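You operate a simulated robot arm through the tools that you are given. There is no shell and no other tool. Be economical: measure what you need, move in short steps, check, and stop when the job is done.

The job below is to be done with a simulated robot arm. You get a single attempt, and the scene is never put back.

Task
Mix a green sample: two pumps of blue dye, two of yellow.
Fine: in the beaker; stir it even with the white stick; stick back in its holder, lid on, slide in the middle, no scent.

The check looks at the end state, three seconds after you hand in, the way a careful person would. Anything else that was tipped, shoved, dropped, spilled or broken makes it a failure. A push-on lid holds only when it is set on centred and level and pressed home; a screw cap is set on level and turned clockwise until tight.

Robot
A 6-joint arm with a two-finger parallel gripper, fixed in place. Base frame: the origin is at the foot of the arm, x ahead of it, y to its left, z up; the work surface is at about z = 860. Readings come in mm, rad, newtons and seconds.
With the tool pointing down near the work surface it reaches from about 240 to 640 mm from the base axis. Its first joint turns from -1.152 to 1.152 rad. Payload 2.7 kg.
Tool frame: the origin (TCP) lies between the finger pads and is the grasp point; the fingertips stand 23 mm ahead of it; z points along the fingers, y is the line along which they close. The gripper opens to 94 mm. The fingers are 38 mm wide and 10 mm thick; the gripper's body (54 by 96 mm) begins 39 mm behind the TCP.
Orientation is told as [roll, pitch, yaw] about the base's x, y, z axes, in that order, counted from this pose: with the fingers straight down and closing along the base's y, the tool's x points along the base's -x, its y along +y and its z along -z.

Tools
- The arm moves only by the tool nudge_tool. Its argument "commands" is a list of rows, each a list of 7 numbers: the shift along the base's x, y, z in mm, then the turn, a rotation vector about the base's x, y, z in rad, then the closure in counts, from 0 (fully open) to 255 (shut). In form: [[tx, ty, tz, ax, ay, az, gripper], ...]. A call has 1 to 8 rows; each row shifts and turns the commanded pose from where the row before left it. Each row takes 0.2 s and may step no farther than 50 mm and 0.15 rad from the row before; otherwise, or with a gripper value out of range, the whole call is refused. A pose out of reach is approached as far as the arm can. The call stops where the force on the tool passes 40 N (or 10 N more than at its start, if that is more) or the arm is blocked; 0.2 s more then pass. The fingers move at their own pace (about 45 mm/s each) and stop on an object; they squeeze with about 40 N. The grip force told is the motor's: it shows also when the fingers shut on nothing. Time passes only in rows, and 0.2 s behind the last, so rows that do not move let the fingers close. It gives the time, the measured TCP pose, the force on the tool (base axes), the opening and the grip force at its end, in the units of the frame above (readings bear some noise), with the torque about the TCP (base axes, N m) and any sound that the robot's microphone picked up, and new pictures: "show" is both (left out), scene, wrist or none.
- Cameras (640 x 400 px; columns grow to the right, rows downward): "scene" is fixed at [57.7, -413.9, 1429.3]; the picture's right is [0.91, -0.42, 0.00], its down [-0.14, -0.30, -0.94] and it looks along [0.40, 0.86, -0.33] (base axes); focal length 357 px, centre (320, 200). "wrist" rides on the gripper at [86, 16, -75] in the tool frame; the picture's right is [-0.18, 0.98, 0.00], its down [-0.58, -0.11, -0.81] and it looks along [-0.79, -0.15, 0.59] (tool axes); focal length 243 px, centre (320, 200). There is no depth. A picture from a camera that has moved, and an enlarged one, comes with that camera's place and axes in the base frame and with its lens.
- close_up(camera, box): a new picture of the part [left, top, right, bottom] of that camera's present view, enlarged. It takes no simulated time.
- job_done(): hands the job in; it is judged then, once.

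Go step by step. Nothing tells you positions but the pictures and the camera data: compare them with the known pose of the tool, close in by small moves and look again before you grip or let go. The budget is 120 turns and 200 pictures, counting those below and the enlarged ones. Unless the task says otherwise, let go and move clear before handing in, and close with one line.

The tools are called as a command line: name --pt "numbers of a row" for each row, then --argument value for the rest, lists and objects as JSON in quotes. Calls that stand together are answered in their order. nudge_tool: Moves the arm, as the interface text tells. Its arguments: {"type":"object","properties":{"commands":{"type":"array","items":{"type":"array","items":{"type":"number"}}},"show":{"type":"string","enum":["both","scene","wrist","none"]}},"required":["commands"]} The other tools are called the same way: close_up (camera, box) takes an enlarged picture of a part of a camera's view; job_done () hands the job in.

At the start:

```text
clock: 0.0
tool_pos: [254.4, 214.1, 1318.1]
tcp_rot: [0.001, -0.002, 0.0]
contact_force: [0.9, -0.3, -0.2]
moment: [0.01, 0.01, 0.0]
finger_gap: 94.1
grip_force: 0.0
```

scene: 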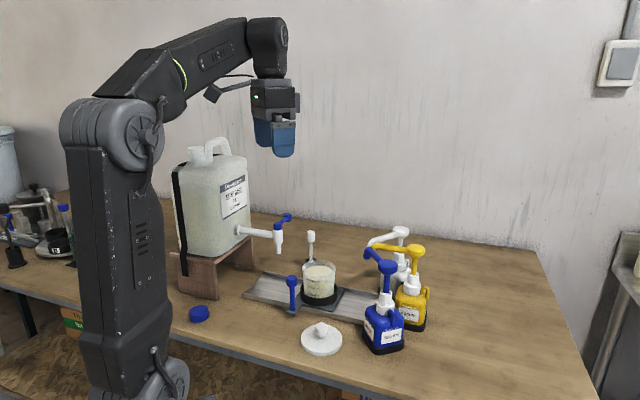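
wrist: 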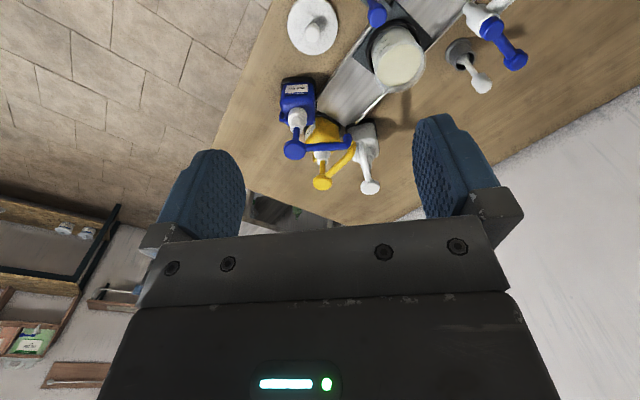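

I see a tank with a spigot, a slide rail carrying a beaker, three pump bottles (blue, yellow, white), a lid, and a white stick in a holder. I'll take enlarged views first to locate everything.

close_up --camera "scene" --box '[230, 200, 450, 360]'

close_up --camera "wrist" --box '[260, 0, 540, 200]'

```text
2.50 times, centred on (340, 280) of scene
camera zoom: at [57.7, -413.9, 1429.3], right [0.91, -0.42, 0.0], down [-0.14, -0.3, -0.94], along [0.4, 0.86, -0.33], focal length 893 px, centre (270, 0)
```

zoom: 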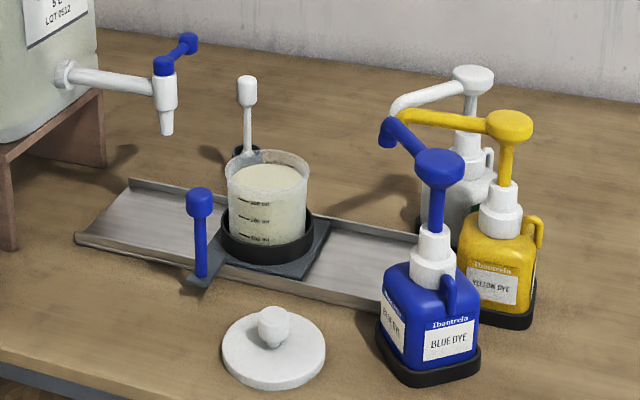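

```text
2.00 times, centred on (400, 100) of wrist
camera zoom: at [169.5, 230.2, 1394.6], right [0.18, 0.98, 0.0], down [0.58, -0.11, 0.81], along [0.79, -0.15, -0.59], focal length 485 px, centre (160, 400)
```

zoom: 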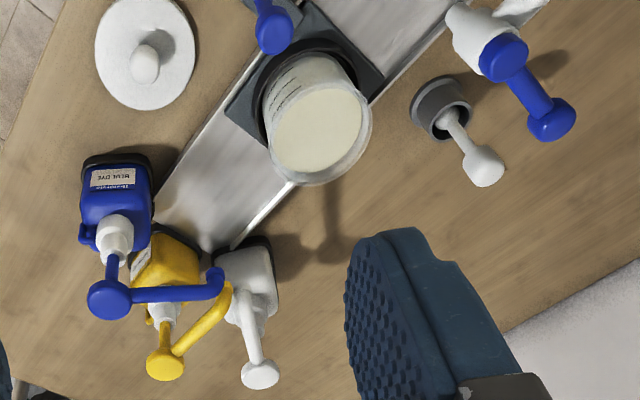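

The rail runs diagonally, with the handle near (318, 309) and the beaker near (404, 331). The pump heads are near blue (466, 127) and yellow (570, 166), at about z 1055. I'll move above the handle with a yaw of about 45° and look again.

nudge_tool --pt "8 10 -40 0 0 0.13 0" --pt "8 10 -40 0 0 0.13 0" --pt "8 10 -40 0 0 0.13 0" --pt "8 10 -40 0 0 0.13 0" --pt "8 10 -40 0 0 0.13 0" --pt "8 10 -30 0 0 0.135 0" --pt "0 0 0 0 0 0 0"

```text
clock: 1.6
tool_pos: [305.4, 275.7, 1090.2]
tcp_rot: [0.001, -0.002, 0.788]
contact_force: [-0.4, 0.2, 0.1]
moment: [0.01, 0.0, -0.02]
finger_gap: 94.0
grip_force: 0.0
camera wrist: at [233.1, 226.3, 1165.6], right [-0.57, 0.82, 0.0], down [0.49, 0.33, 0.81], along [0.66, 0.46, -0.59], focal length 243 px, centre (320, 200)
```

scene: 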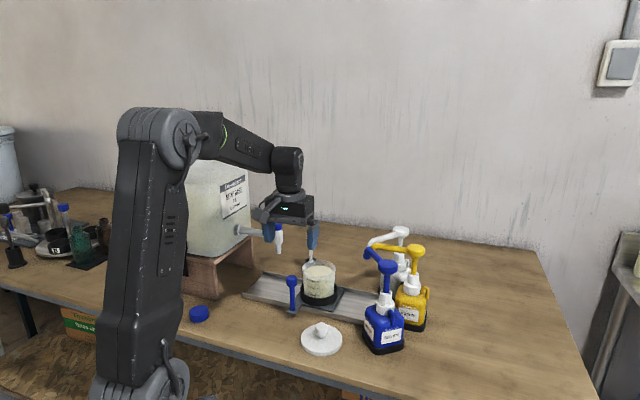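
wrist: 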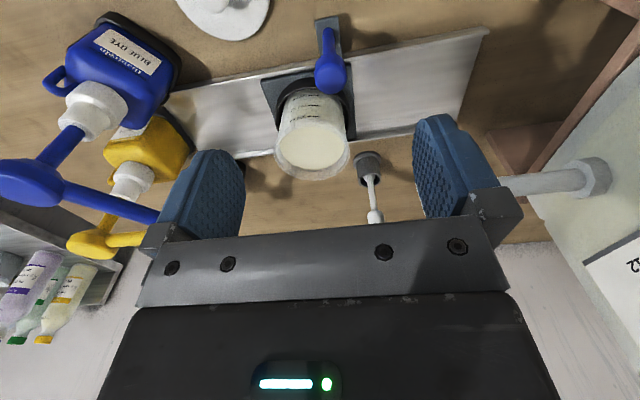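

The two views put the handle near (310, 291) with its knob at about z 962, and the stick near (430, 460) with its top at about z 975. I'll lower over the handle and check.

nudge_tool --pt "2 8 -30 0 0 0 0" --pt "2 7 -30 0 0 0 0" --pt "0 0 -10 0 0 0 0" --pt "0 0 0 0 0 0 0"

```text
clock: 2.6
tool_pos: [308.5, 288.6, 1021.1]
tcp_rot: [0.001, -0.002, 0.784]
contact_force: [-0.4, 0.2, -0.5]
moment: [0.0, -0.02, 0.02]
finger_gap: 94.0
grip_force: 0.1
camera wrist: at [235.9, 240.3, 1095.9], right [-0.57, 0.82, 0.0], down [0.49, 0.33, 0.81], along [0.67, 0.46, -0.59], focal length 243 px, centre (320, 200)
```

scene: 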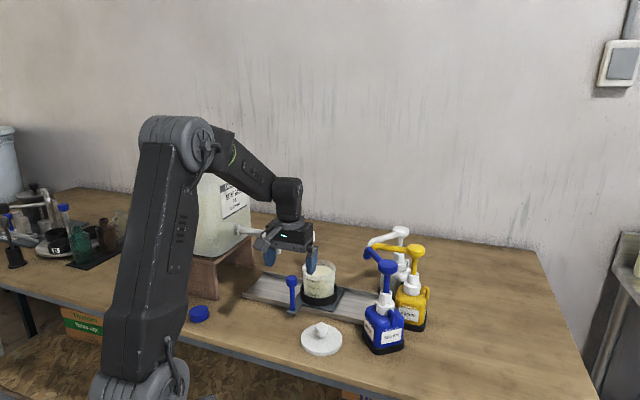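
wrist: 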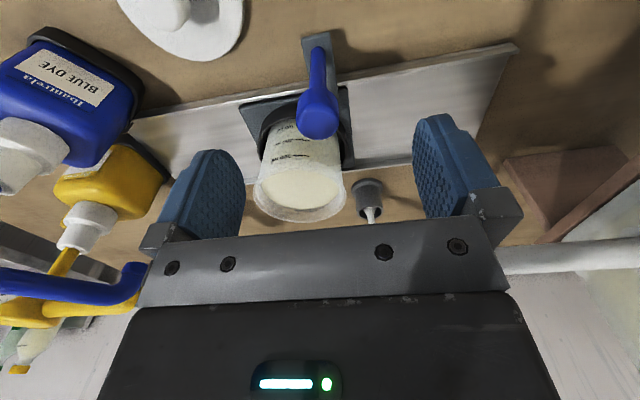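

The handle knob lies between the fingers, a few mm further in. I'll descend and close on it.

nudge_tool --pt "2 2 -25 0 0 0 0" --pt "2 2 -25 0 0 0 0" --pt "0 0 -18 0 0 0 0" --pt "0 0 0 0 0 0 0"

```text
clock: 3.6
tool_pos: [311.7, 291.4, 951.5]
tcp_rot: [0.001, -0.001, 0.786]
contact_force: [-0.9, -1.2, 0.2]
moment: [-0.02, 0.03, 0.01]
finger_gap: 93.7
grip_force: 0.1
camera wrist: at [239.7, 243.1, 1026.7], right [-0.56, 0.83, 0.0], down [0.49, 0.33, 0.81], along [0.67, 0.46, -0.59], focal length 243 px, centre (320, 200)
```

scene: 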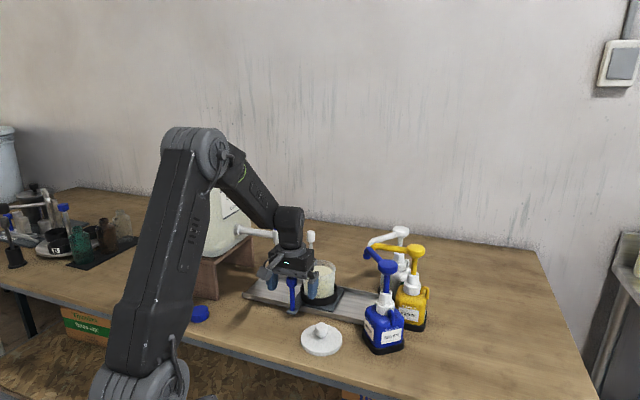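
wrist: 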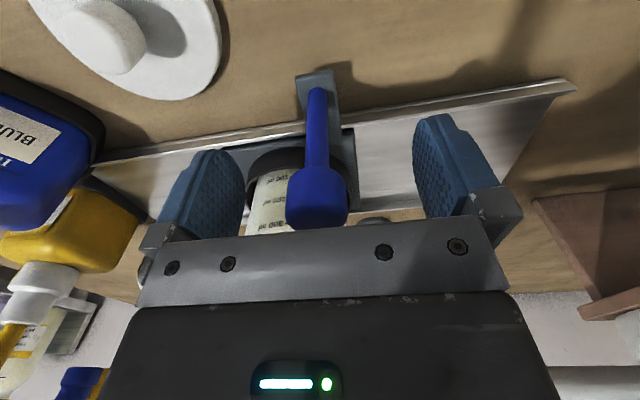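

The knob sits between the fingers. I'll move in about 3 mm and close on it.

nudge_tool --pt "3 3 0 0 0 0 0" --pt "0 0 0 0 0 0 255" --pt "0 0 0 0 0 0 255" --pt "0 0 0 0 0 0 255" --pt "0 0 0 0 0 0 255" --pt "0 0 0 0 0 0 255" --show "wrist"

```text
clock: 5.0
tool_pos: [316.1, 295.2, 951.3]
tcp_rot: [0.001, 0.0, 0.786]
contact_force: [0.9, 0.2, 1.0]
moment: [-0.22, -0.16, -0.02]
finger_gap: 25.9
grip_force: 45.2
camera wrist: at [242.5, 246.5, 1026.6], right [-0.56, 0.83, 0.0], down [0.49, 0.33, 0.81], along [0.67, 0.46, -0.59], focal length 243 px, centre (320, 200)
```

wrist: 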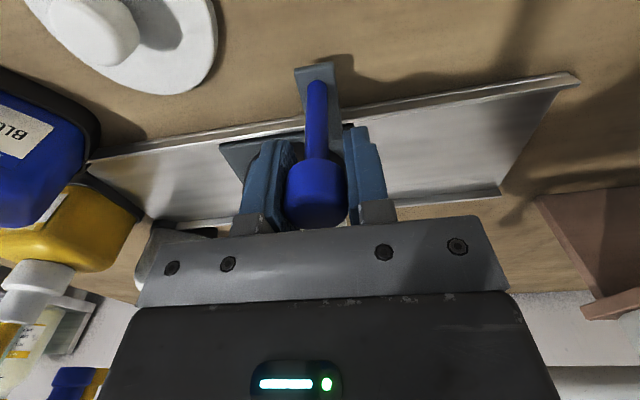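

The knob is gripped. I'll slide along the rail toward the pumps slowly, and check clearance to the blue spout partway.

nudge_tool --pt "3.5 -3.6 0 0 0 0 255" --pt "7 -7.1 0 0 0 0 255" --pt "7 -7.1 0 0 0 0 255" --pt "7 -7.1 0 0 0 0 255" --pt "7 -7.1 0 0 0 0 255" --pt "7 -7.1 0 0 0 0 255" --pt "7 -7.1 0 0 0 0 255" --pt "3.5 -3.6 0 0 0 0 255"

```text
clock: 6.8
tool_pos: [364.8, 244.7, 952.0]
tcp_rot: [0.0, -0.003, 0.786]
contact_force: [14.3, 16.7, -4.5]
moment: [-0.87, 0.48, -0.01]
finger_gap: 25.6
grip_force: 44.9
camera wrist: at [292.0, 196.5, 1026.4], right [-0.57, 0.82, 0.0], down [0.49, 0.33, 0.81], along [0.67, 0.46, -0.59], focal length 243 px, centre (320, 200)
```

scene: 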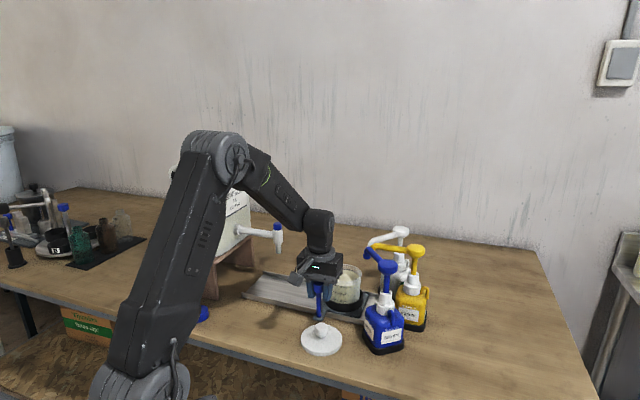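
wrist: 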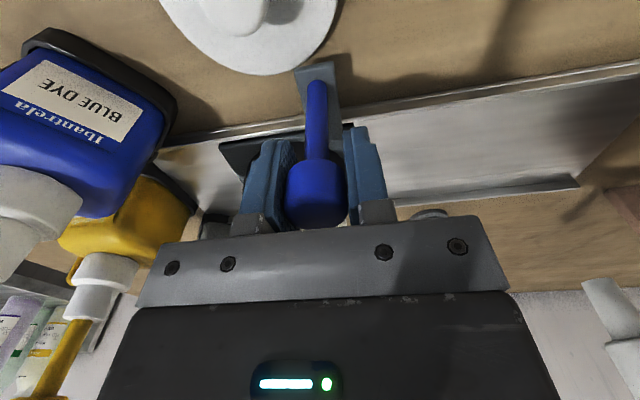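

The side force shows the rail heads slightly more toward +x than I assumed. I'll check the clearance before going further.

close_up --camera "scene" --box '[270, 200, 450, 360]'

```text
2.50 times, centred on (360, 280) of scene
camera zoom: at [58.2, -413.4, 1429.4], right [0.91, -0.42, 0.0], down [-0.14, -0.3, -0.94], along [0.4, 0.86, -0.33], focal length 893 px, centre (220, 0)
```

zoom: 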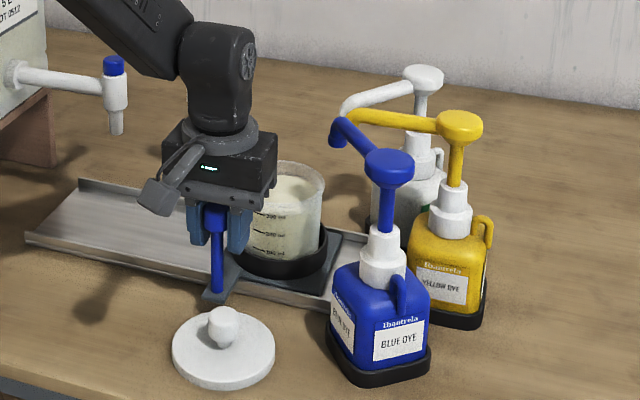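

The untilted hand would come too close to the blue spout at the end of travel. I'll release, lean the hand back about its closing axis, and re-grip.

nudge_tool --pt "0 0 0 0 0 0 0" --pt "0 0 0 0 0 0 0" --pt "0 0 0 0 0 0 0" --pt "0 0 0 0 0 0 0" --pt "0 0 0 0 0 0 0" --pt "-1 -1 0 0.105 -0.105 0 0" --pt "-1 -1 0 0.105 -0.105 0 0" --pt "-1 -1 0 0.105 -0.105 0 0"

close_up --camera "scene" --box '[270, 200, 450, 360]'

```text
clock: 8.6
tool_pos: [360.8, 242.8, 950.7]
tcp_rot: [0.0, -0.448, 0.785]
contact_force: [1.6, 0.7, 0.0]
moment: [0.01, 0.0, 0.02]
finger_gap: 94.2
grip_force: 0.0
camera wrist: at [271.6, 176.2, 981.5], right [-0.58, 0.81, 0.08], down [0.2, 0.05, 0.98], along [0.79, 0.58, -0.19], focal length 243 px, centre (320, 200)
```

scene: 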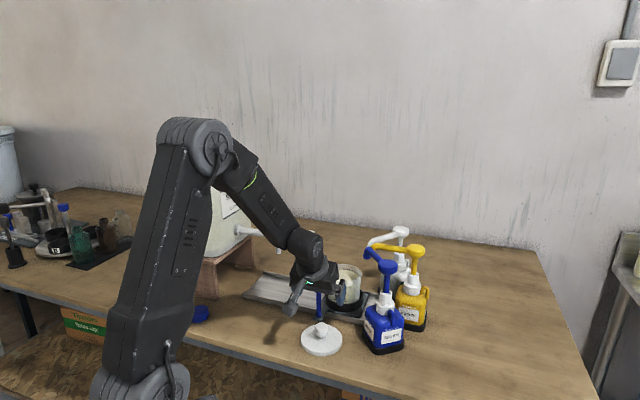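
wrist: 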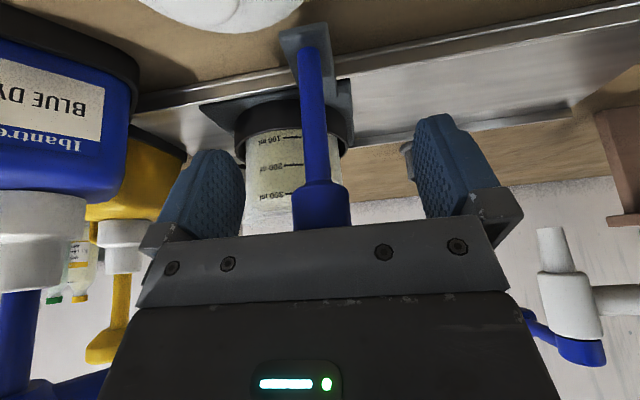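

```text
2.50 times, centred on (360, 280) of scene
camera zoom: at [57.7, -413.9, 1429.3], right [0.91, -0.42, 0.0], down [-0.14, -0.3, -0.94], along [0.4, 0.86, -0.33], focal length 893 px, centre (220, 0)
```

zoom: 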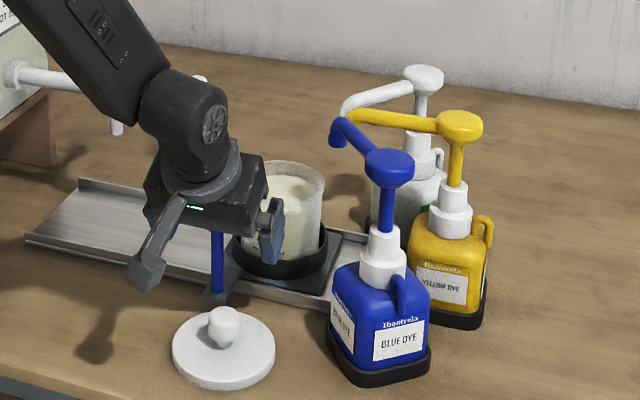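

The hand leans back clear of the beaker and knob. I'll re-grip and continue toward the pumps.

nudge_tool --pt "1 1 5 0 0 0 255" --pt "0 0 0 0 0 0 255" --pt "0 0 0 0 0 0 255" --pt "0 0 0 0 0 0 255" --pt "0 0 0 0 0 0 255" --pt "3.6 -3.5 0 0 0 0 255" --pt "7.2 -6.9 0 0 0 0 255" --pt "7.2 -6.9 0 0 0 0 255"

close_up --camera "scene" --box '[270, 200, 450, 360]'

```text
clock: 10.4
tool_pos: [380.8, 225.4, 956.5]
tcp_rot: [0.0, -0.448, 0.784]
contact_force: [1.1, 1.7, 11.5]
moment: [-0.71, 1.09, 0.01]
finger_gap: 25.8
grip_force: 44.7
camera wrist: at [290.8, 160.0, 986.9], right [-0.58, 0.81, 0.08], down [0.2, 0.05, 0.98], along [0.79, 0.58, -0.19], focal length 243 px, centre (320, 200)
```

scene: 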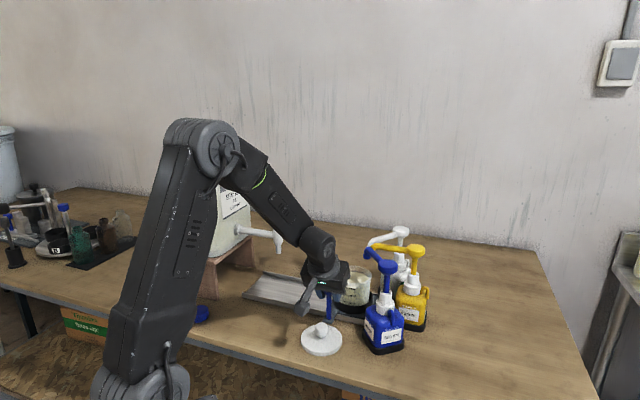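
wrist: 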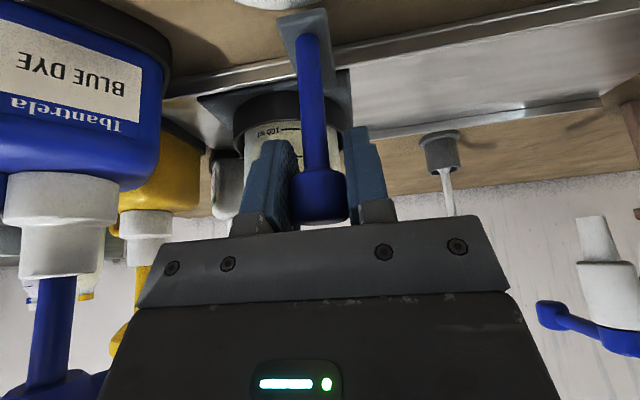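

```text
2.50 times, centred on (360, 280) of scene
camera zoom: at [57.6, -413.9, 1429.3], right [0.91, -0.42, 0.0], down [-0.14, -0.3, -0.94], along [0.4, 0.86, -0.33], focal length 893 px, centre (220, 0)
```

zoom: 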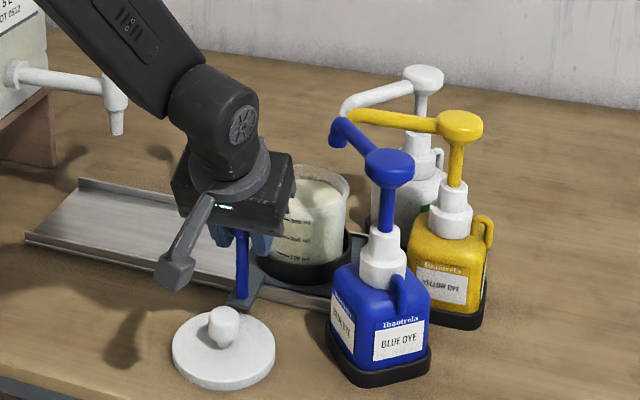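

The move is smooth. I'll continue in small steps and keep checking.

nudge_tool --pt "5 -4.9 0 0 0 0 255" --pt "5 -4.9 0 0 0 0 255" --pt "5 -4.9 0 0 0 0 255" --pt "5 -4.9 0 0 0 0 255" --pt "0 0 0 0 0 0 255" --show "none"

close_up --camera "scene" --box '[270, 200, 450, 360]'

```text
clock: 11.4
tool_pos: [395.3, 209.4, 957.0]
tcp_rot: [0.007, -0.444, 0.791]
contact_force: [-11.0, 0.6, 6.0]
moment: [0.18, -0.79, 0.07]
finger_gap: 25.9
grip_force: 44.6
stopped in row 4: the force on the tool passed its limit at 47 N (the readings are from after the stop); the commanded pose is now the measured one
```

```text
2.50 times, centred on (360, 280) of scene
camera zoom: at [57.3, -413.9, 1429.3], right [0.91, -0.42, 0.0], down [-0.14, -0.3, -0.94], along [0.4, 0.86, -0.33], focal length 893 px, centre (220, 0)
```

zoom: 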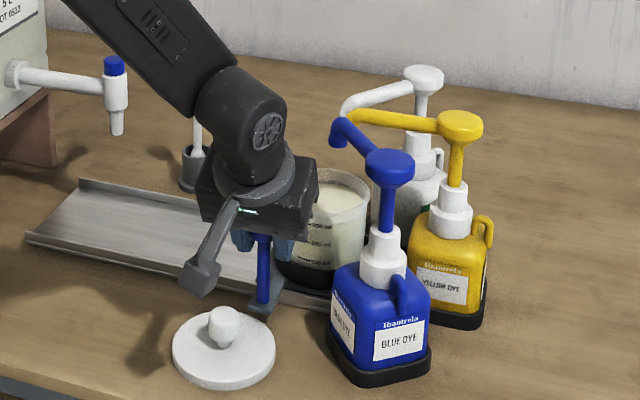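

The slide seems to have reached its end stop. I'll release, back out, and look to verify the beaker is under the spouts.

nudge_tool --pt "0 0 0 0 0 0 0" --pt "0 0 0 0 0 0 0" --pt "0 0 0 0 0 0 0" --pt "0 0 0 0 0 0 0" --pt "-12 -12 36 0 0 0 0" --pt "-12 -12 36 0 0 0 0" --pt "-12 -12 36 -0.1 0.1 0 0" --pt "-15 -10 45 -0.1 0.1 0 0"

close_up --camera "scene" --box '[290, 210, 450, 310]'

```text
clock: 13.2
tool_pos: [345.0, 166.3, 1109.4]
tcp_rot: [0.006, -0.16, 0.789]
contact_force: [-0.7, -0.6, -0.5]
moment: [0.02, 0.01, 0.01]
finger_gap: 94.1
grip_force: 0.2
camera wrist: at [265.2, 108.3, 1170.2], right [-0.57, 0.82, 0.04], down [0.4, 0.24, 0.89], along [0.72, 0.52, -0.46], focal length 243 px, centre (320, 200)
```

scene: 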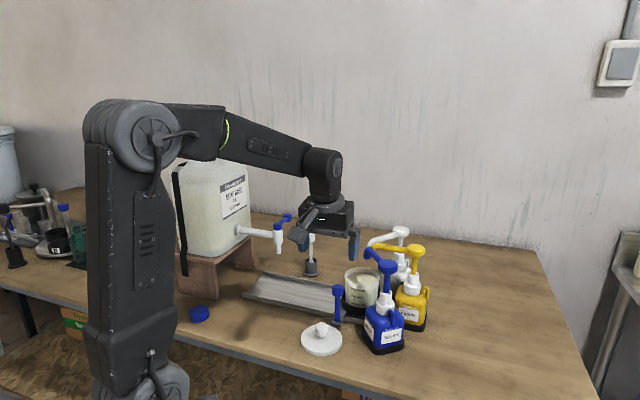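
wrist: 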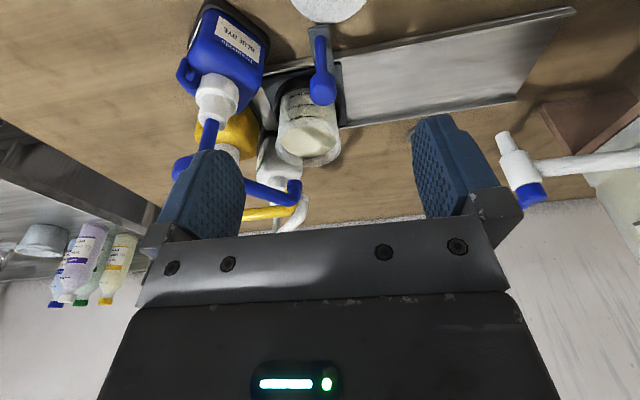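

```text
4.00 times, centred on (370, 260) of scene
camera zoom: at [57.7, -413.9, 1429.3], right [0.91, -0.42, 0.0], down [-0.14, -0.3, -0.94], along [0.4, 0.86, -0.33], focal length 1430 px, centre (120, -40)
```

zoom: 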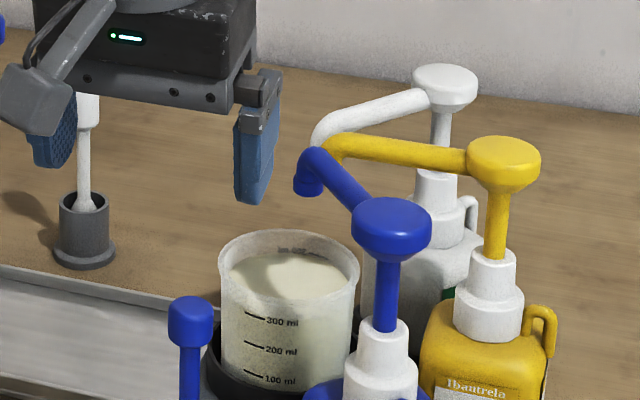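

The beaker rim centre is near (484, 250), and both spout tips lie within it. The blue head top is near (455, 113, 1062). I'll straighten the hand, close the fingers, and hover over the blue head.

nudge_tool --pt "0 0 30 -0.056 0.057 0 255" --pt "30 -15 0 -0.056 0.056 0 255" --pt "40 -20 0 0 0 0 255" --pt "40 -18 0 0 0 0 255" --pt "0 0 0 0 0 0 255" --pt "0 0 0 0 0 0 255"

close_up --camera "scene" --box '[310, 190, 470, 290]'

```text
clock: 14.6
tool_pos: [456.1, 111.9, 1137.5]
tcp_rot: [0.009, -0.001, 0.788]
contact_force: [-0.3, -0.6, 0.2]
moment: [0.01, -0.03, -0.01]
finger_gap: 0.0
grip_force: 33.8
camera wrist: at [383.9, 63.4, 1213.2], right [-0.57, 0.82, 0.01], down [0.49, 0.33, 0.81], along [0.66, 0.46, -0.59], focal length 243 px, centre (320, 200)
```

scene: 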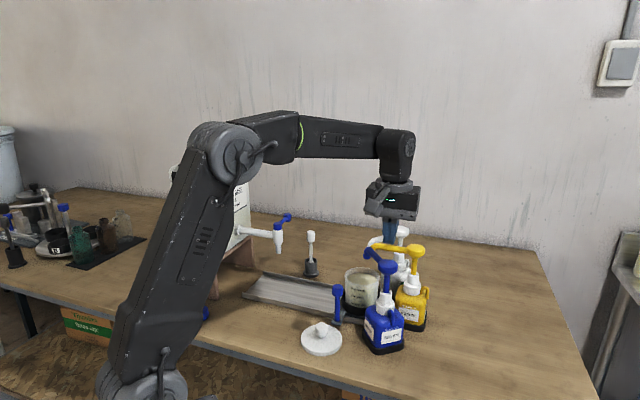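
wrist: 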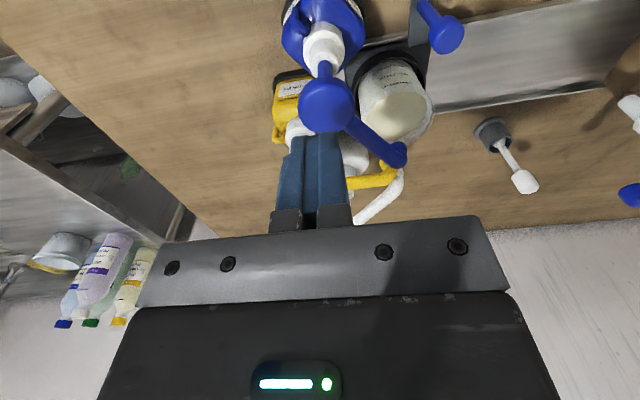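

```text
4.00 times, centred on (390, 240) of scene
camera zoom: at [57.7, -413.9, 1429.3], right [0.91, -0.42, 0.0], down [-0.14, -0.3, -0.94], along [0.4, 0.86, -0.33], focal length 1430 px, centre (40, 40)
```

zoom: 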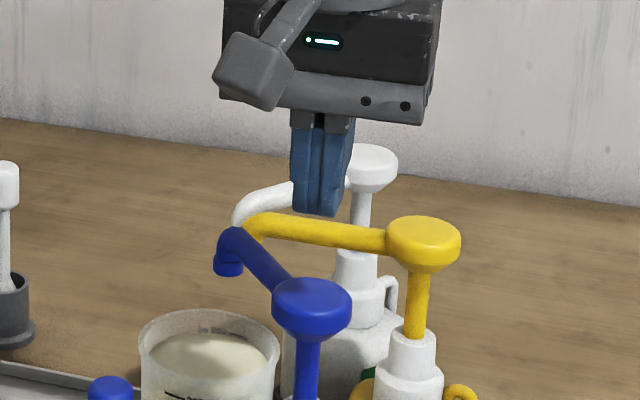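

The blue head works out nearer (460, 121). I'll lower to just above it and compare the fingertips to the head.

nudge_tool --pt "4 9 -20 0 0 0 255" --pt "0 0 -22 0 0 0 255" --pt "0 0 0 0 0 0 255" --show "wrist"

close_up --camera "scene" --box '[310, 190, 470, 290]'

```text
clock: 15.4
tool_pos: [458.5, 120.7, 1095.6]
tcp_rot: [0.008, -0.002, 0.789]
contact_force: [-0.5, 0.2, 0.6]
moment: [-0.01, 0.01, 0.04]
finger_gap: 0.1
grip_force: 40.1
camera wrist: at [386.1, 72.3, 1171.9], right [-0.57, 0.82, 0.01], down [0.49, 0.33, 0.81], along [0.66, 0.46, -0.59], focal length 243 px, centre (320, 200)
```

wrist: 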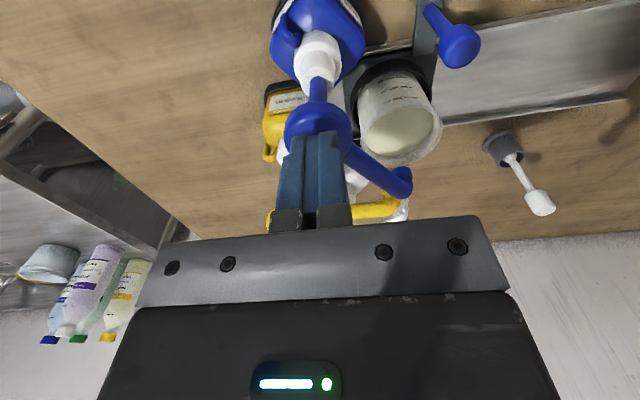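

```text
4.00 times, centred on (390, 240) of scene
camera zoom: at [57.7, -413.9, 1429.3], right [0.91, -0.42, 0.0], down [-0.14, -0.3, -0.94], along [0.4, 0.86, -0.33], focal length 1430 px, centre (40, 40)
```

zoom: 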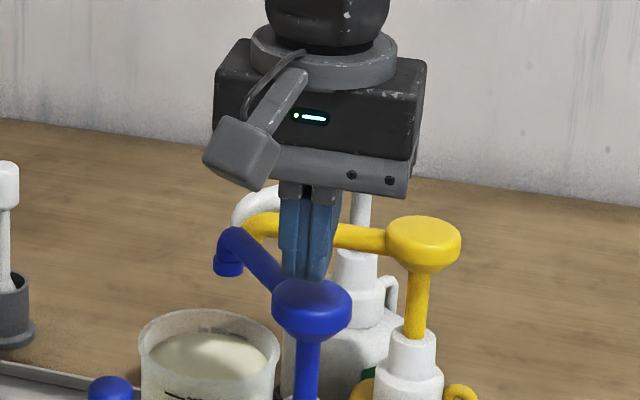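

The fingertips are nearly centred on the head and about 10 mm above it. I'll shift slightly toward the camera and press down slowly.

nudge_tool --pt "-2 -3 -5 0 0 0 255" --pt "0 0 -5 0 0 0 255" --pt "0 0 -4 0 0 0 255" --pt "0 0 -4 0 0 0 255" --pt "0 0 0 0 0 0 255" --show "wrist"

close_up --camera "scene" --box '[310, 190, 470, 290]'

```text
clock: 16.6
tool_pos: [457.0, 117.0, 1078.8]
tcp_rot: [0.008, -0.001, 0.789]
contact_force: [0.9, 2.4, 1.9]
moment: [0.03, -0.03, 0.02]
finger_gap: 0.0
grip_force: 39.8
camera wrist: at [385.0, 68.4, 1154.2], right [-0.57, 0.82, 0.01], down [0.49, 0.33, 0.81], along [0.66, 0.46, -0.59], focal length 243 px, centre (320, 200)
```

wrist: 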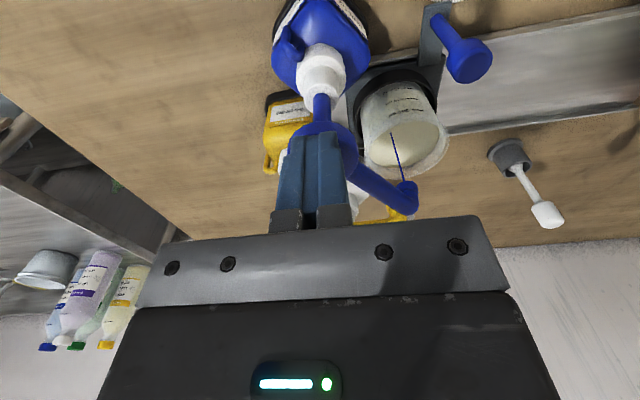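

```text
4.00 times, centred on (390, 240) of scene
camera zoom: at [57.7, -413.8, 1429.3], right [0.91, -0.42, 0.0], down [-0.14, -0.3, -0.94], along [0.4, 0.86, -0.33], focal length 1430 px, centre (40, 40)
```

zoom: 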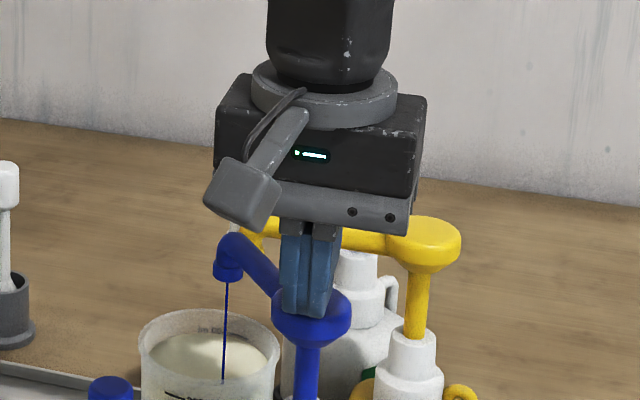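

Contact is made and dye is flowing into the beaker. I'll continue the stroke to the bottom.

nudge_tool --pt "0 0 -4 0 0 0 255" --pt "0 0 -4 0 0 0 255" --pt "0 0 -4 0 0 0 255" --pt "0 0 -4 0 0 0 255" --pt "0 0 -4 0 0 0 255" --show "none"

close_up --camera "scene" --box '[310, 190, 470, 290]'

```text
clock: 17.8
tool_pos: [457.6, 116.9, 1058.9]
tcp_rot: [0.009, -0.002, 0.789]
contact_force: [-2.8, -0.2, 5.3]
moment: [0.01, 0.03, 0.01]
finger_gap: 0.0
grip_force: 40.1
```

```text
4.00 times, centred on (390, 240) of scene
camera zoom: at [57.5, -413.9, 1429.3], right [0.91, -0.42, 0.0], down [-0.14, -0.3, -0.94], along [0.4, 0.86, -0.33], focal length 1430 px, centre (40, 40)
```

zoom: 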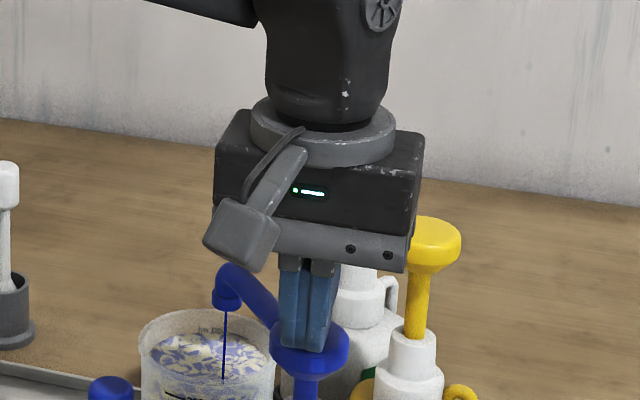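

The dye lands in the beaker. I'll go on to the bottom stop.

nudge_tool --pt "0 0 -4 0 0 0 255" --pt "0 0 -4 0 0 0 255" --pt "0 0 -3 0 0 0 255" --pt "0 0 -3 0 0 0 255" --pt "0 0 -3 0 0 0 255" --show "none"

close_up --camera "scene" --box '[310, 190, 470, 290]'

```text
clock: 19.0
tool_pos: [455.6, 116.3, 1041.7]
tcp_rot: [0.007, -0.003, 0.79]
contact_force: [2.4, 0.0, 8.9]
moment: [-0.07, -0.03, 0.03]
finger_gap: 0.1
grip_force: 40.0
```

```text
4.00 times, centred on (390, 240) of scene
camera zoom: at [57.6, -413.9, 1429.3], right [0.91, -0.42, 0.0], down [-0.14, -0.3, -0.94], along [0.4, 0.86, -0.33], focal length 1430 px, centre (40, 40)
```

zoom: 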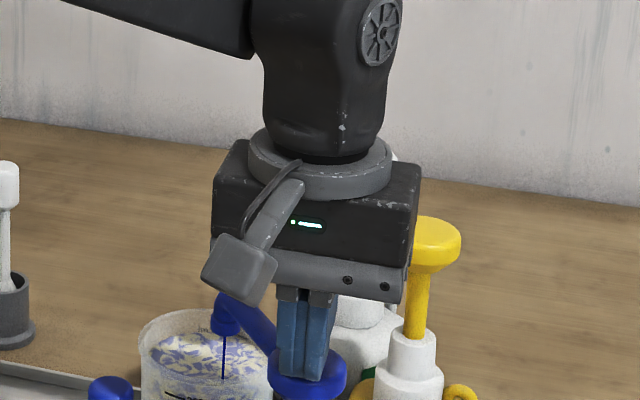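

Force is still spring-like, so I'll continue to the hard stop.

nudge_tool --pt "0 0 -3 0 0 0 255" --pt "0 0 -3 0 0 0 255" --pt "0 0 -3 0 0 0 255" --pt "0 0 -3 0 0 0 255" --pt "0 0 -3 0 0 0 255" --show "none"

close_up --camera "scene" --box '[310, 190, 470, 290]'

```text
clock: 19.6
tool_pos: [458.8, 117.4, 1042.1]
tcp_rot: [0.003, -0.009, 0.79]
contact_force: [-5.1, -0.7, 11.2]
moment: [-0.1, 0.17, -0.03]
finger_gap: 0.1
grip_force: 39.9
stopped in row 3: the force on the tool passed its limit at 44 N (the readings are from after the stop); the commanded pose is now the measured one
```

```text
4.00 times, centred on (390, 240) of scene
camera zoom: at [57.4, -414.0, 1429.3], right [0.91, -0.42, 0.0], down [-0.14, -0.3, -0.94], along [0.4, 0.86, -0.33], focal length 1430 px, centre (40, 40)
```

zoom: 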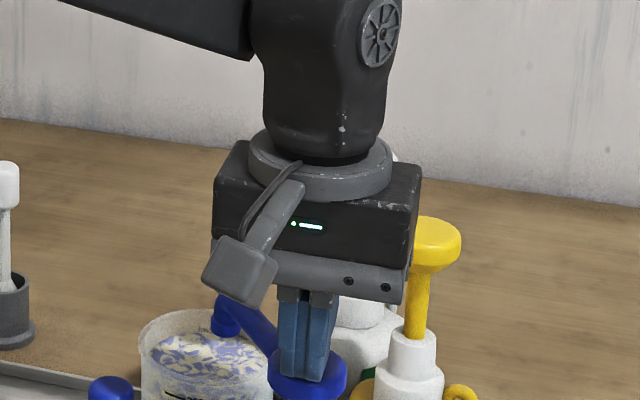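

The hard stop is at about z 1040 and the stream has ended. I'll raise to let the head return fully.

nudge_tool --pt "0 0 10 0 0 0 255" --pt "0 0 10 0 0 0 255" --pt "0 0 10 0 0 0 255" --pt "0 0 12 0 0 0 255" --pt "-1 -1 14 0 0 0 255" --pt "0 0 0 0 0 0 255" --pt "0 0 0 0 0 0 255" --show "none"

close_up --camera "scene" --box '[310, 190, 470, 290]'

```text
clock: 21.2
tool_pos: [455.6, 117.0, 1096.3]
tcp_rot: [0.007, -0.006, 0.79]
contact_force: [-0.2, 0.2, 0.1]
moment: [-0.01, -0.04, 0.01]
finger_gap: 0.2
grip_force: 39.7
```

```text
4.00 times, centred on (390, 240) of scene
camera zoom: at [57.7, -413.9, 1429.3], right [0.91, -0.42, 0.0], down [-0.14, -0.3, -0.94], along [0.4, 0.86, -0.33], focal length 1430 px, centre (40, 40)
```

zoom: 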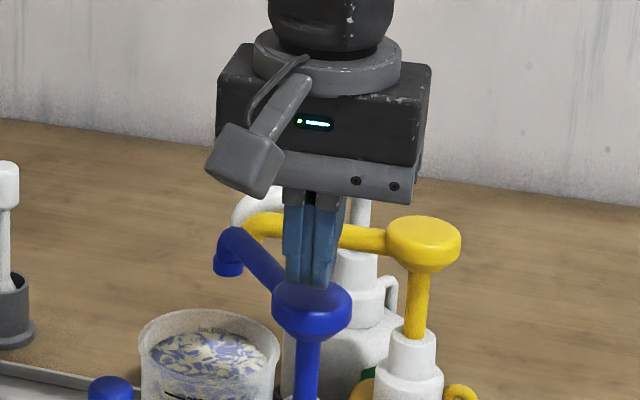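

The head is back up and the bottle is unmoved. Now the second blue pump.

nudge_tool --pt "0 0 -9 0 0 0 255" --pt "0 0 -8 0 0 0 255" --pt "0 0 -8 0 0 0 255" --pt "0 0 -8 0 0 0 255" --pt "0 0 -8 0 0 0 255" --pt "0 0 -8 0 0 0 255" --pt "0 0 -6 0 0 0 255" --pt "0 0 -5 0 0 0 255" --show "none"

close_up --camera "scene" --box '[310, 190, 470, 290]'

```text
clock: 23.2
tool_pos: [457.5, 116.7, 1042.0]
tcp_rot: [-0.001, -0.015, 0.79]
contact_force: [-6.4, -0.9, 11.6]
moment: [-0.08, 0.19, 0.01]
finger_gap: 0.0
grip_force: 40.4
stopped in row 8: the force on the tool passed its limit at 41 N (the readings are from after the stop); the commanded pose is now the measured one
```

```text
4.00 times, centred on (390, 240) of scene
camera zoom: at [57.4, -414.0, 1429.3], right [0.91, -0.42, 0.0], down [-0.14, -0.3, -0.94], along [0.4, 0.86, -0.33], focal length 1430 px, centre (40, 40)
```

zoom: 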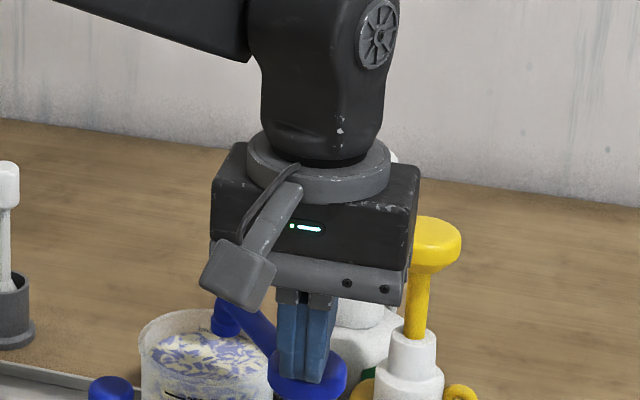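

Two blue pumps are done. I'll raise and go to the yellow head near (557, 149).

nudge_tool --pt "0 0 15 0 0 0 255" --pt "0 0 25 0 0 0 255" --pt "0 0 30 0 0 0 255" --pt "0 0 20 0 0 0 255" --pt "35 12 0 0 0 0 255" --pt "35 12 0 0 0 0 255" --pt "30 9 -10 0 0 0 255" --pt "0 0 -15 0 0 0 255"

close_up --camera "scene" --box '[310, 190, 470, 290]'

```text
clock: 25.0
tool_pos: [556.2, 149.1, 1105.9]
tcp_rot: [0.001, -0.011, 0.789]
contact_force: [-0.3, 0.4, 0.5]
moment: [0.0, 0.0, 0.0]
finger_gap: 0.1
grip_force: 39.9
camera wrist: at [483.7, 99.1, 1180.1], right [-0.57, 0.82, 0.0], down [0.48, 0.33, 0.81], along [0.67, 0.46, -0.58], focal length 243 px, centre (320, 200)
```

scene: 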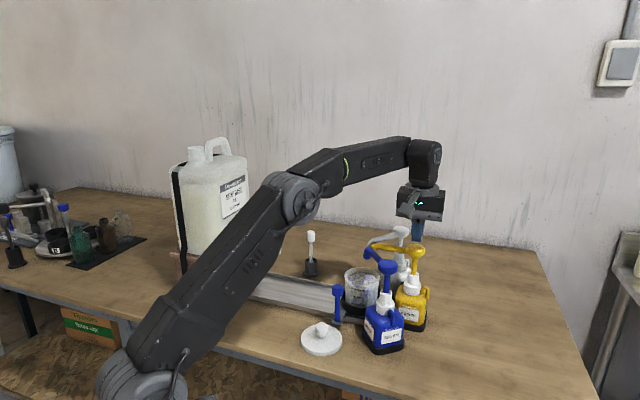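
wrist: 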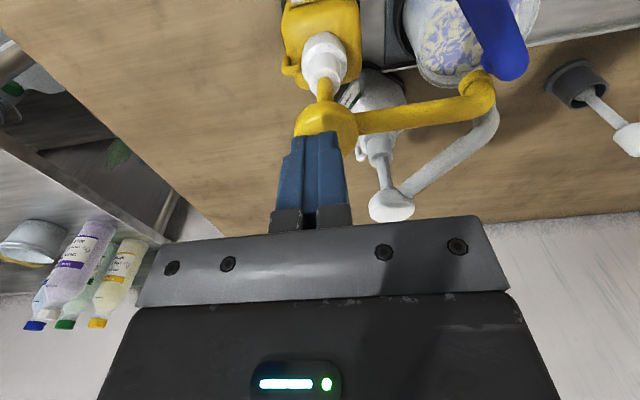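

```text
4.00 times, centred on (390, 240) of scene
camera zoom: at [57.7, -413.9, 1429.3], right [0.91, -0.42, 0.0], down [-0.14, -0.3, -0.94], along [0.4, 0.86, -0.33], focal length 1430 px, centre (40, 40)
```

zoom: 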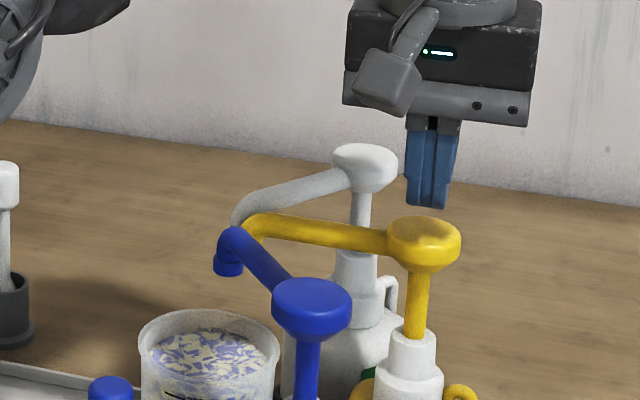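

The fingers need about 3 mm of correction. I'll shift and lower to near contact.

nudge_tool --pt "-2 2.5 -10 0 0 0 255" --pt "0 0 -7 0 0 0 255" --pt "0 0 0 0 0 0 255" --show "wrist"

close_up --camera "scene" --box '[310, 190, 470, 290]'

```text
clock: 25.8
tool_pos: [552.9, 151.0, 1087.9]
tcp_rot: [0.001, -0.012, 0.789]
contact_force: [0.3, 0.5, -0.7]
moment: [-0.02, 0.01, 0.02]
finger_gap: 0.2
grip_force: 40.3
camera wrist: at [481.0, 102.0, 1163.1], right [-0.57, 0.82, 0.0], down [0.48, 0.33, 0.81], along [0.67, 0.46, -0.58], focal length 243 px, centre (320, 200)
```

wrist: 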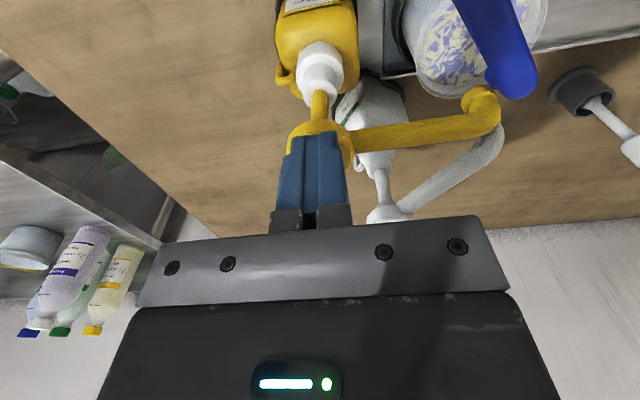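

```text
4.00 times, centred on (390, 240) of scene
camera zoom: at [57.7, -413.9, 1429.3], right [0.91, -0.42, 0.0], down [-0.14, -0.3, -0.94], along [0.4, 0.86, -0.33], focal length 1430 px, centre (40, 40)
```

zoom: 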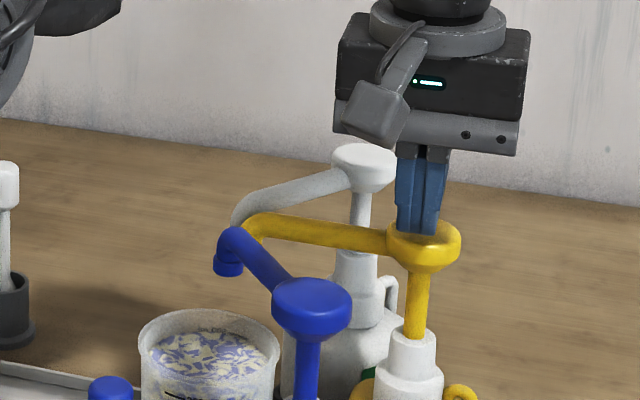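

The fingers are well centred. I'll start the first yellow press and check the stream.

nudge_tool --pt "2 0 -6 0 0 0 255" --pt "0 0 -5 0 0 0 255" --pt "0 0 -4 0 0 0 255" --show "wrist"

close_up --camera "scene" --box '[310, 190, 470, 290]'

```text
clock: 26.6
tool_pos: [557.2, 151.6, 1072.7]
tcp_rot: [-0.002, -0.015, 0.789]
contact_force: [-1.7, 0.8, 2.9]
moment: [-0.02, 0.03, 0.0]
finger_gap: 0.0
grip_force: 40.4
camera wrist: at [484.0, 101.8, 1148.5], right [-0.57, 0.82, 0.0], down [0.48, 0.33, 0.81], along [0.67, 0.46, -0.58], focal length 243 px, centre (320, 200)
```

wrist: 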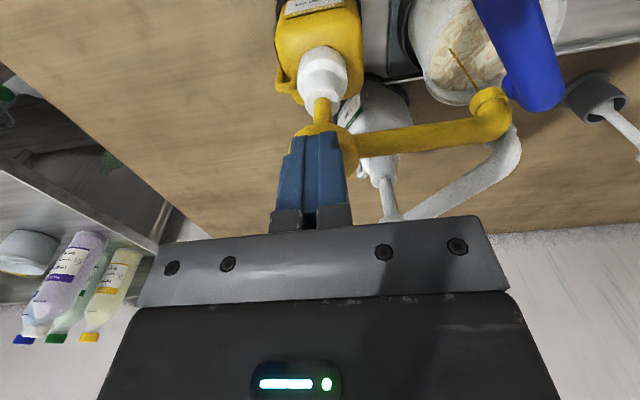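

```text
4.00 times, centred on (390, 240) of scene
camera zoom: at [57.6, -413.9, 1429.3], right [0.91, -0.42, 0.0], down [-0.14, -0.3, -0.94], along [0.4, 0.86, -0.33], focal length 1430 px, centre (40, 40)
```

zoom: 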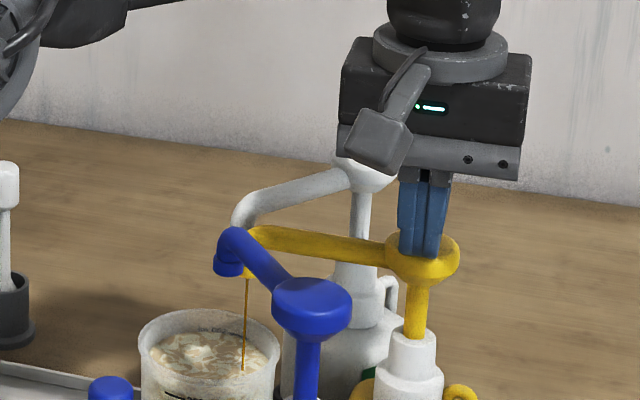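

Yellow is streaming into the beaker. I'll press to the bottom.

nudge_tool --pt "0 0 -6 0 0 0 255" --pt "0 0 -6 0 0 0 255" --pt "0 0 -6 0 0 0 255" --pt "0 0 -6 0 0 0 255" --pt "0 0 -5 0 0 0 255" --pt "0 0 -4 0 0 0 255" --pt "0 0 -4 0 0 0 255" --pt "0 0 -4 0 0 0 255" --show "none"

close_up --camera "scene" --box '[310, 190, 470, 290]'

```text
clock: 28.4
tool_pos: [557.1, 151.9, 1041.2]
tcp_rot: [-0.007, -0.025, 0.789]
contact_force: [-4.1, -0.7, 10.5]
moment: [-0.06, 0.12, 0.0]
finger_gap: 0.0
grip_force: 40.0
stopped in row 8: the force on the tool passed its limit at 43 N (the readings are from after the stop); the commanded pose is now the measured one
```

```text
4.00 times, centred on (390, 240) of scene
camera zoom: at [57.4, -413.9, 1429.3], right [0.91, -0.42, 0.0], down [-0.14, -0.3, -0.94], along [0.4, 0.86, -0.33], focal length 1430 px, centre (40, 40)
```

zoom: 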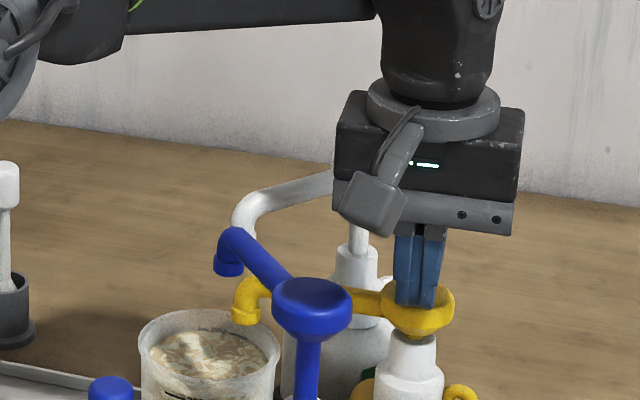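

The first yellow stroke is complete. I'll raise fully and let the head return.

nudge_tool --pt "0 0 12 0 0 0 255" --pt "0 0 14 0 0 0 255" --pt "0 0 14 0 0 0 255" --pt "0 0 14 -0.015 0.015 0 255" --pt "0 0 0 0 0 0 255" --pt "0 0 0 0 0 0 255" --show "none"

close_up --camera "scene" --box '[310, 190, 470, 290]'

```text
clock: 29.8
tool_pos: [557.9, 151.2, 1094.5]
tcp_rot: [-0.007, 0.001, 0.789]
contact_force: [-0.1, 0.2, 0.6]
moment: [-0.04, -0.01, -0.01]
finger_gap: 0.1
grip_force: 39.7
```

```text
4.00 times, centred on (390, 240) of scene
camera zoom: at [57.7, -413.9, 1429.3], right [0.91, -0.42, 0.0], down [-0.14, -0.3, -0.94], along [0.4, 0.86, -0.33], focal length 1430 px, centre (40, 40)
```

zoom: 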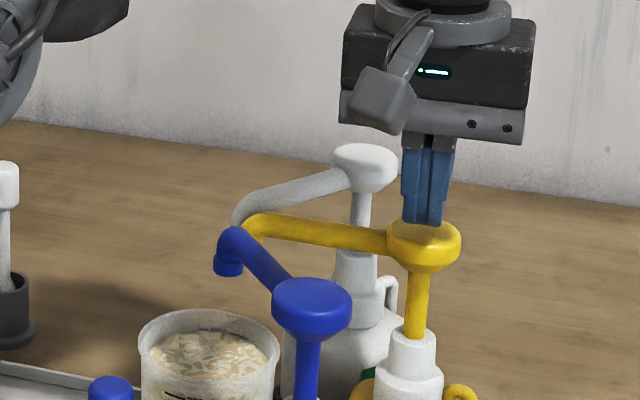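

Now the second yellow pump, with a full stroke.

nudge_tool --pt "0 0 -8 0 0 0 255" --pt "0 0 -8 0 0 0 255" --pt "0 0 -8 0 0 0 255" --pt "0 0 -8 0 0 0 255" --pt "0 0 -8 0 0 0 255" --pt "0 0 -7 0 0 0 255" --pt "0 0 -5 0 0 0 255" --pt "0 0 -6 0 0 0 255" --show "none"

close_up --camera "scene" --box '[310, 190, 470, 290]'

```text
clock: 31.6
tool_pos: [557.8, 151.9, 1041.0]
tcp_rot: [-0.01, -0.011, 0.789]
contact_force: [-3.4, 3.6, 32.7]
moment: [-0.11, 0.28, -0.07]
finger_gap: 0.0
grip_force: 39.9
```

```text
4.00 times, centred on (390, 240) of scene
camera zoom: at [57.0, -413.9, 1429.3], right [0.91, -0.42, 0.0], down [-0.14, -0.3, -0.94], along [0.4, 0.86, -0.33], focal length 1430 px, centre (40, 40)
```

zoom: 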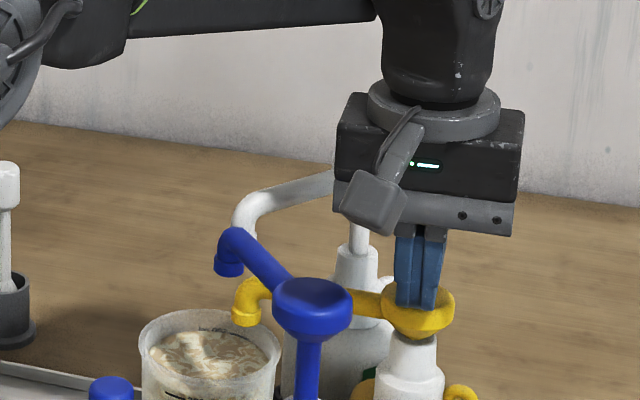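

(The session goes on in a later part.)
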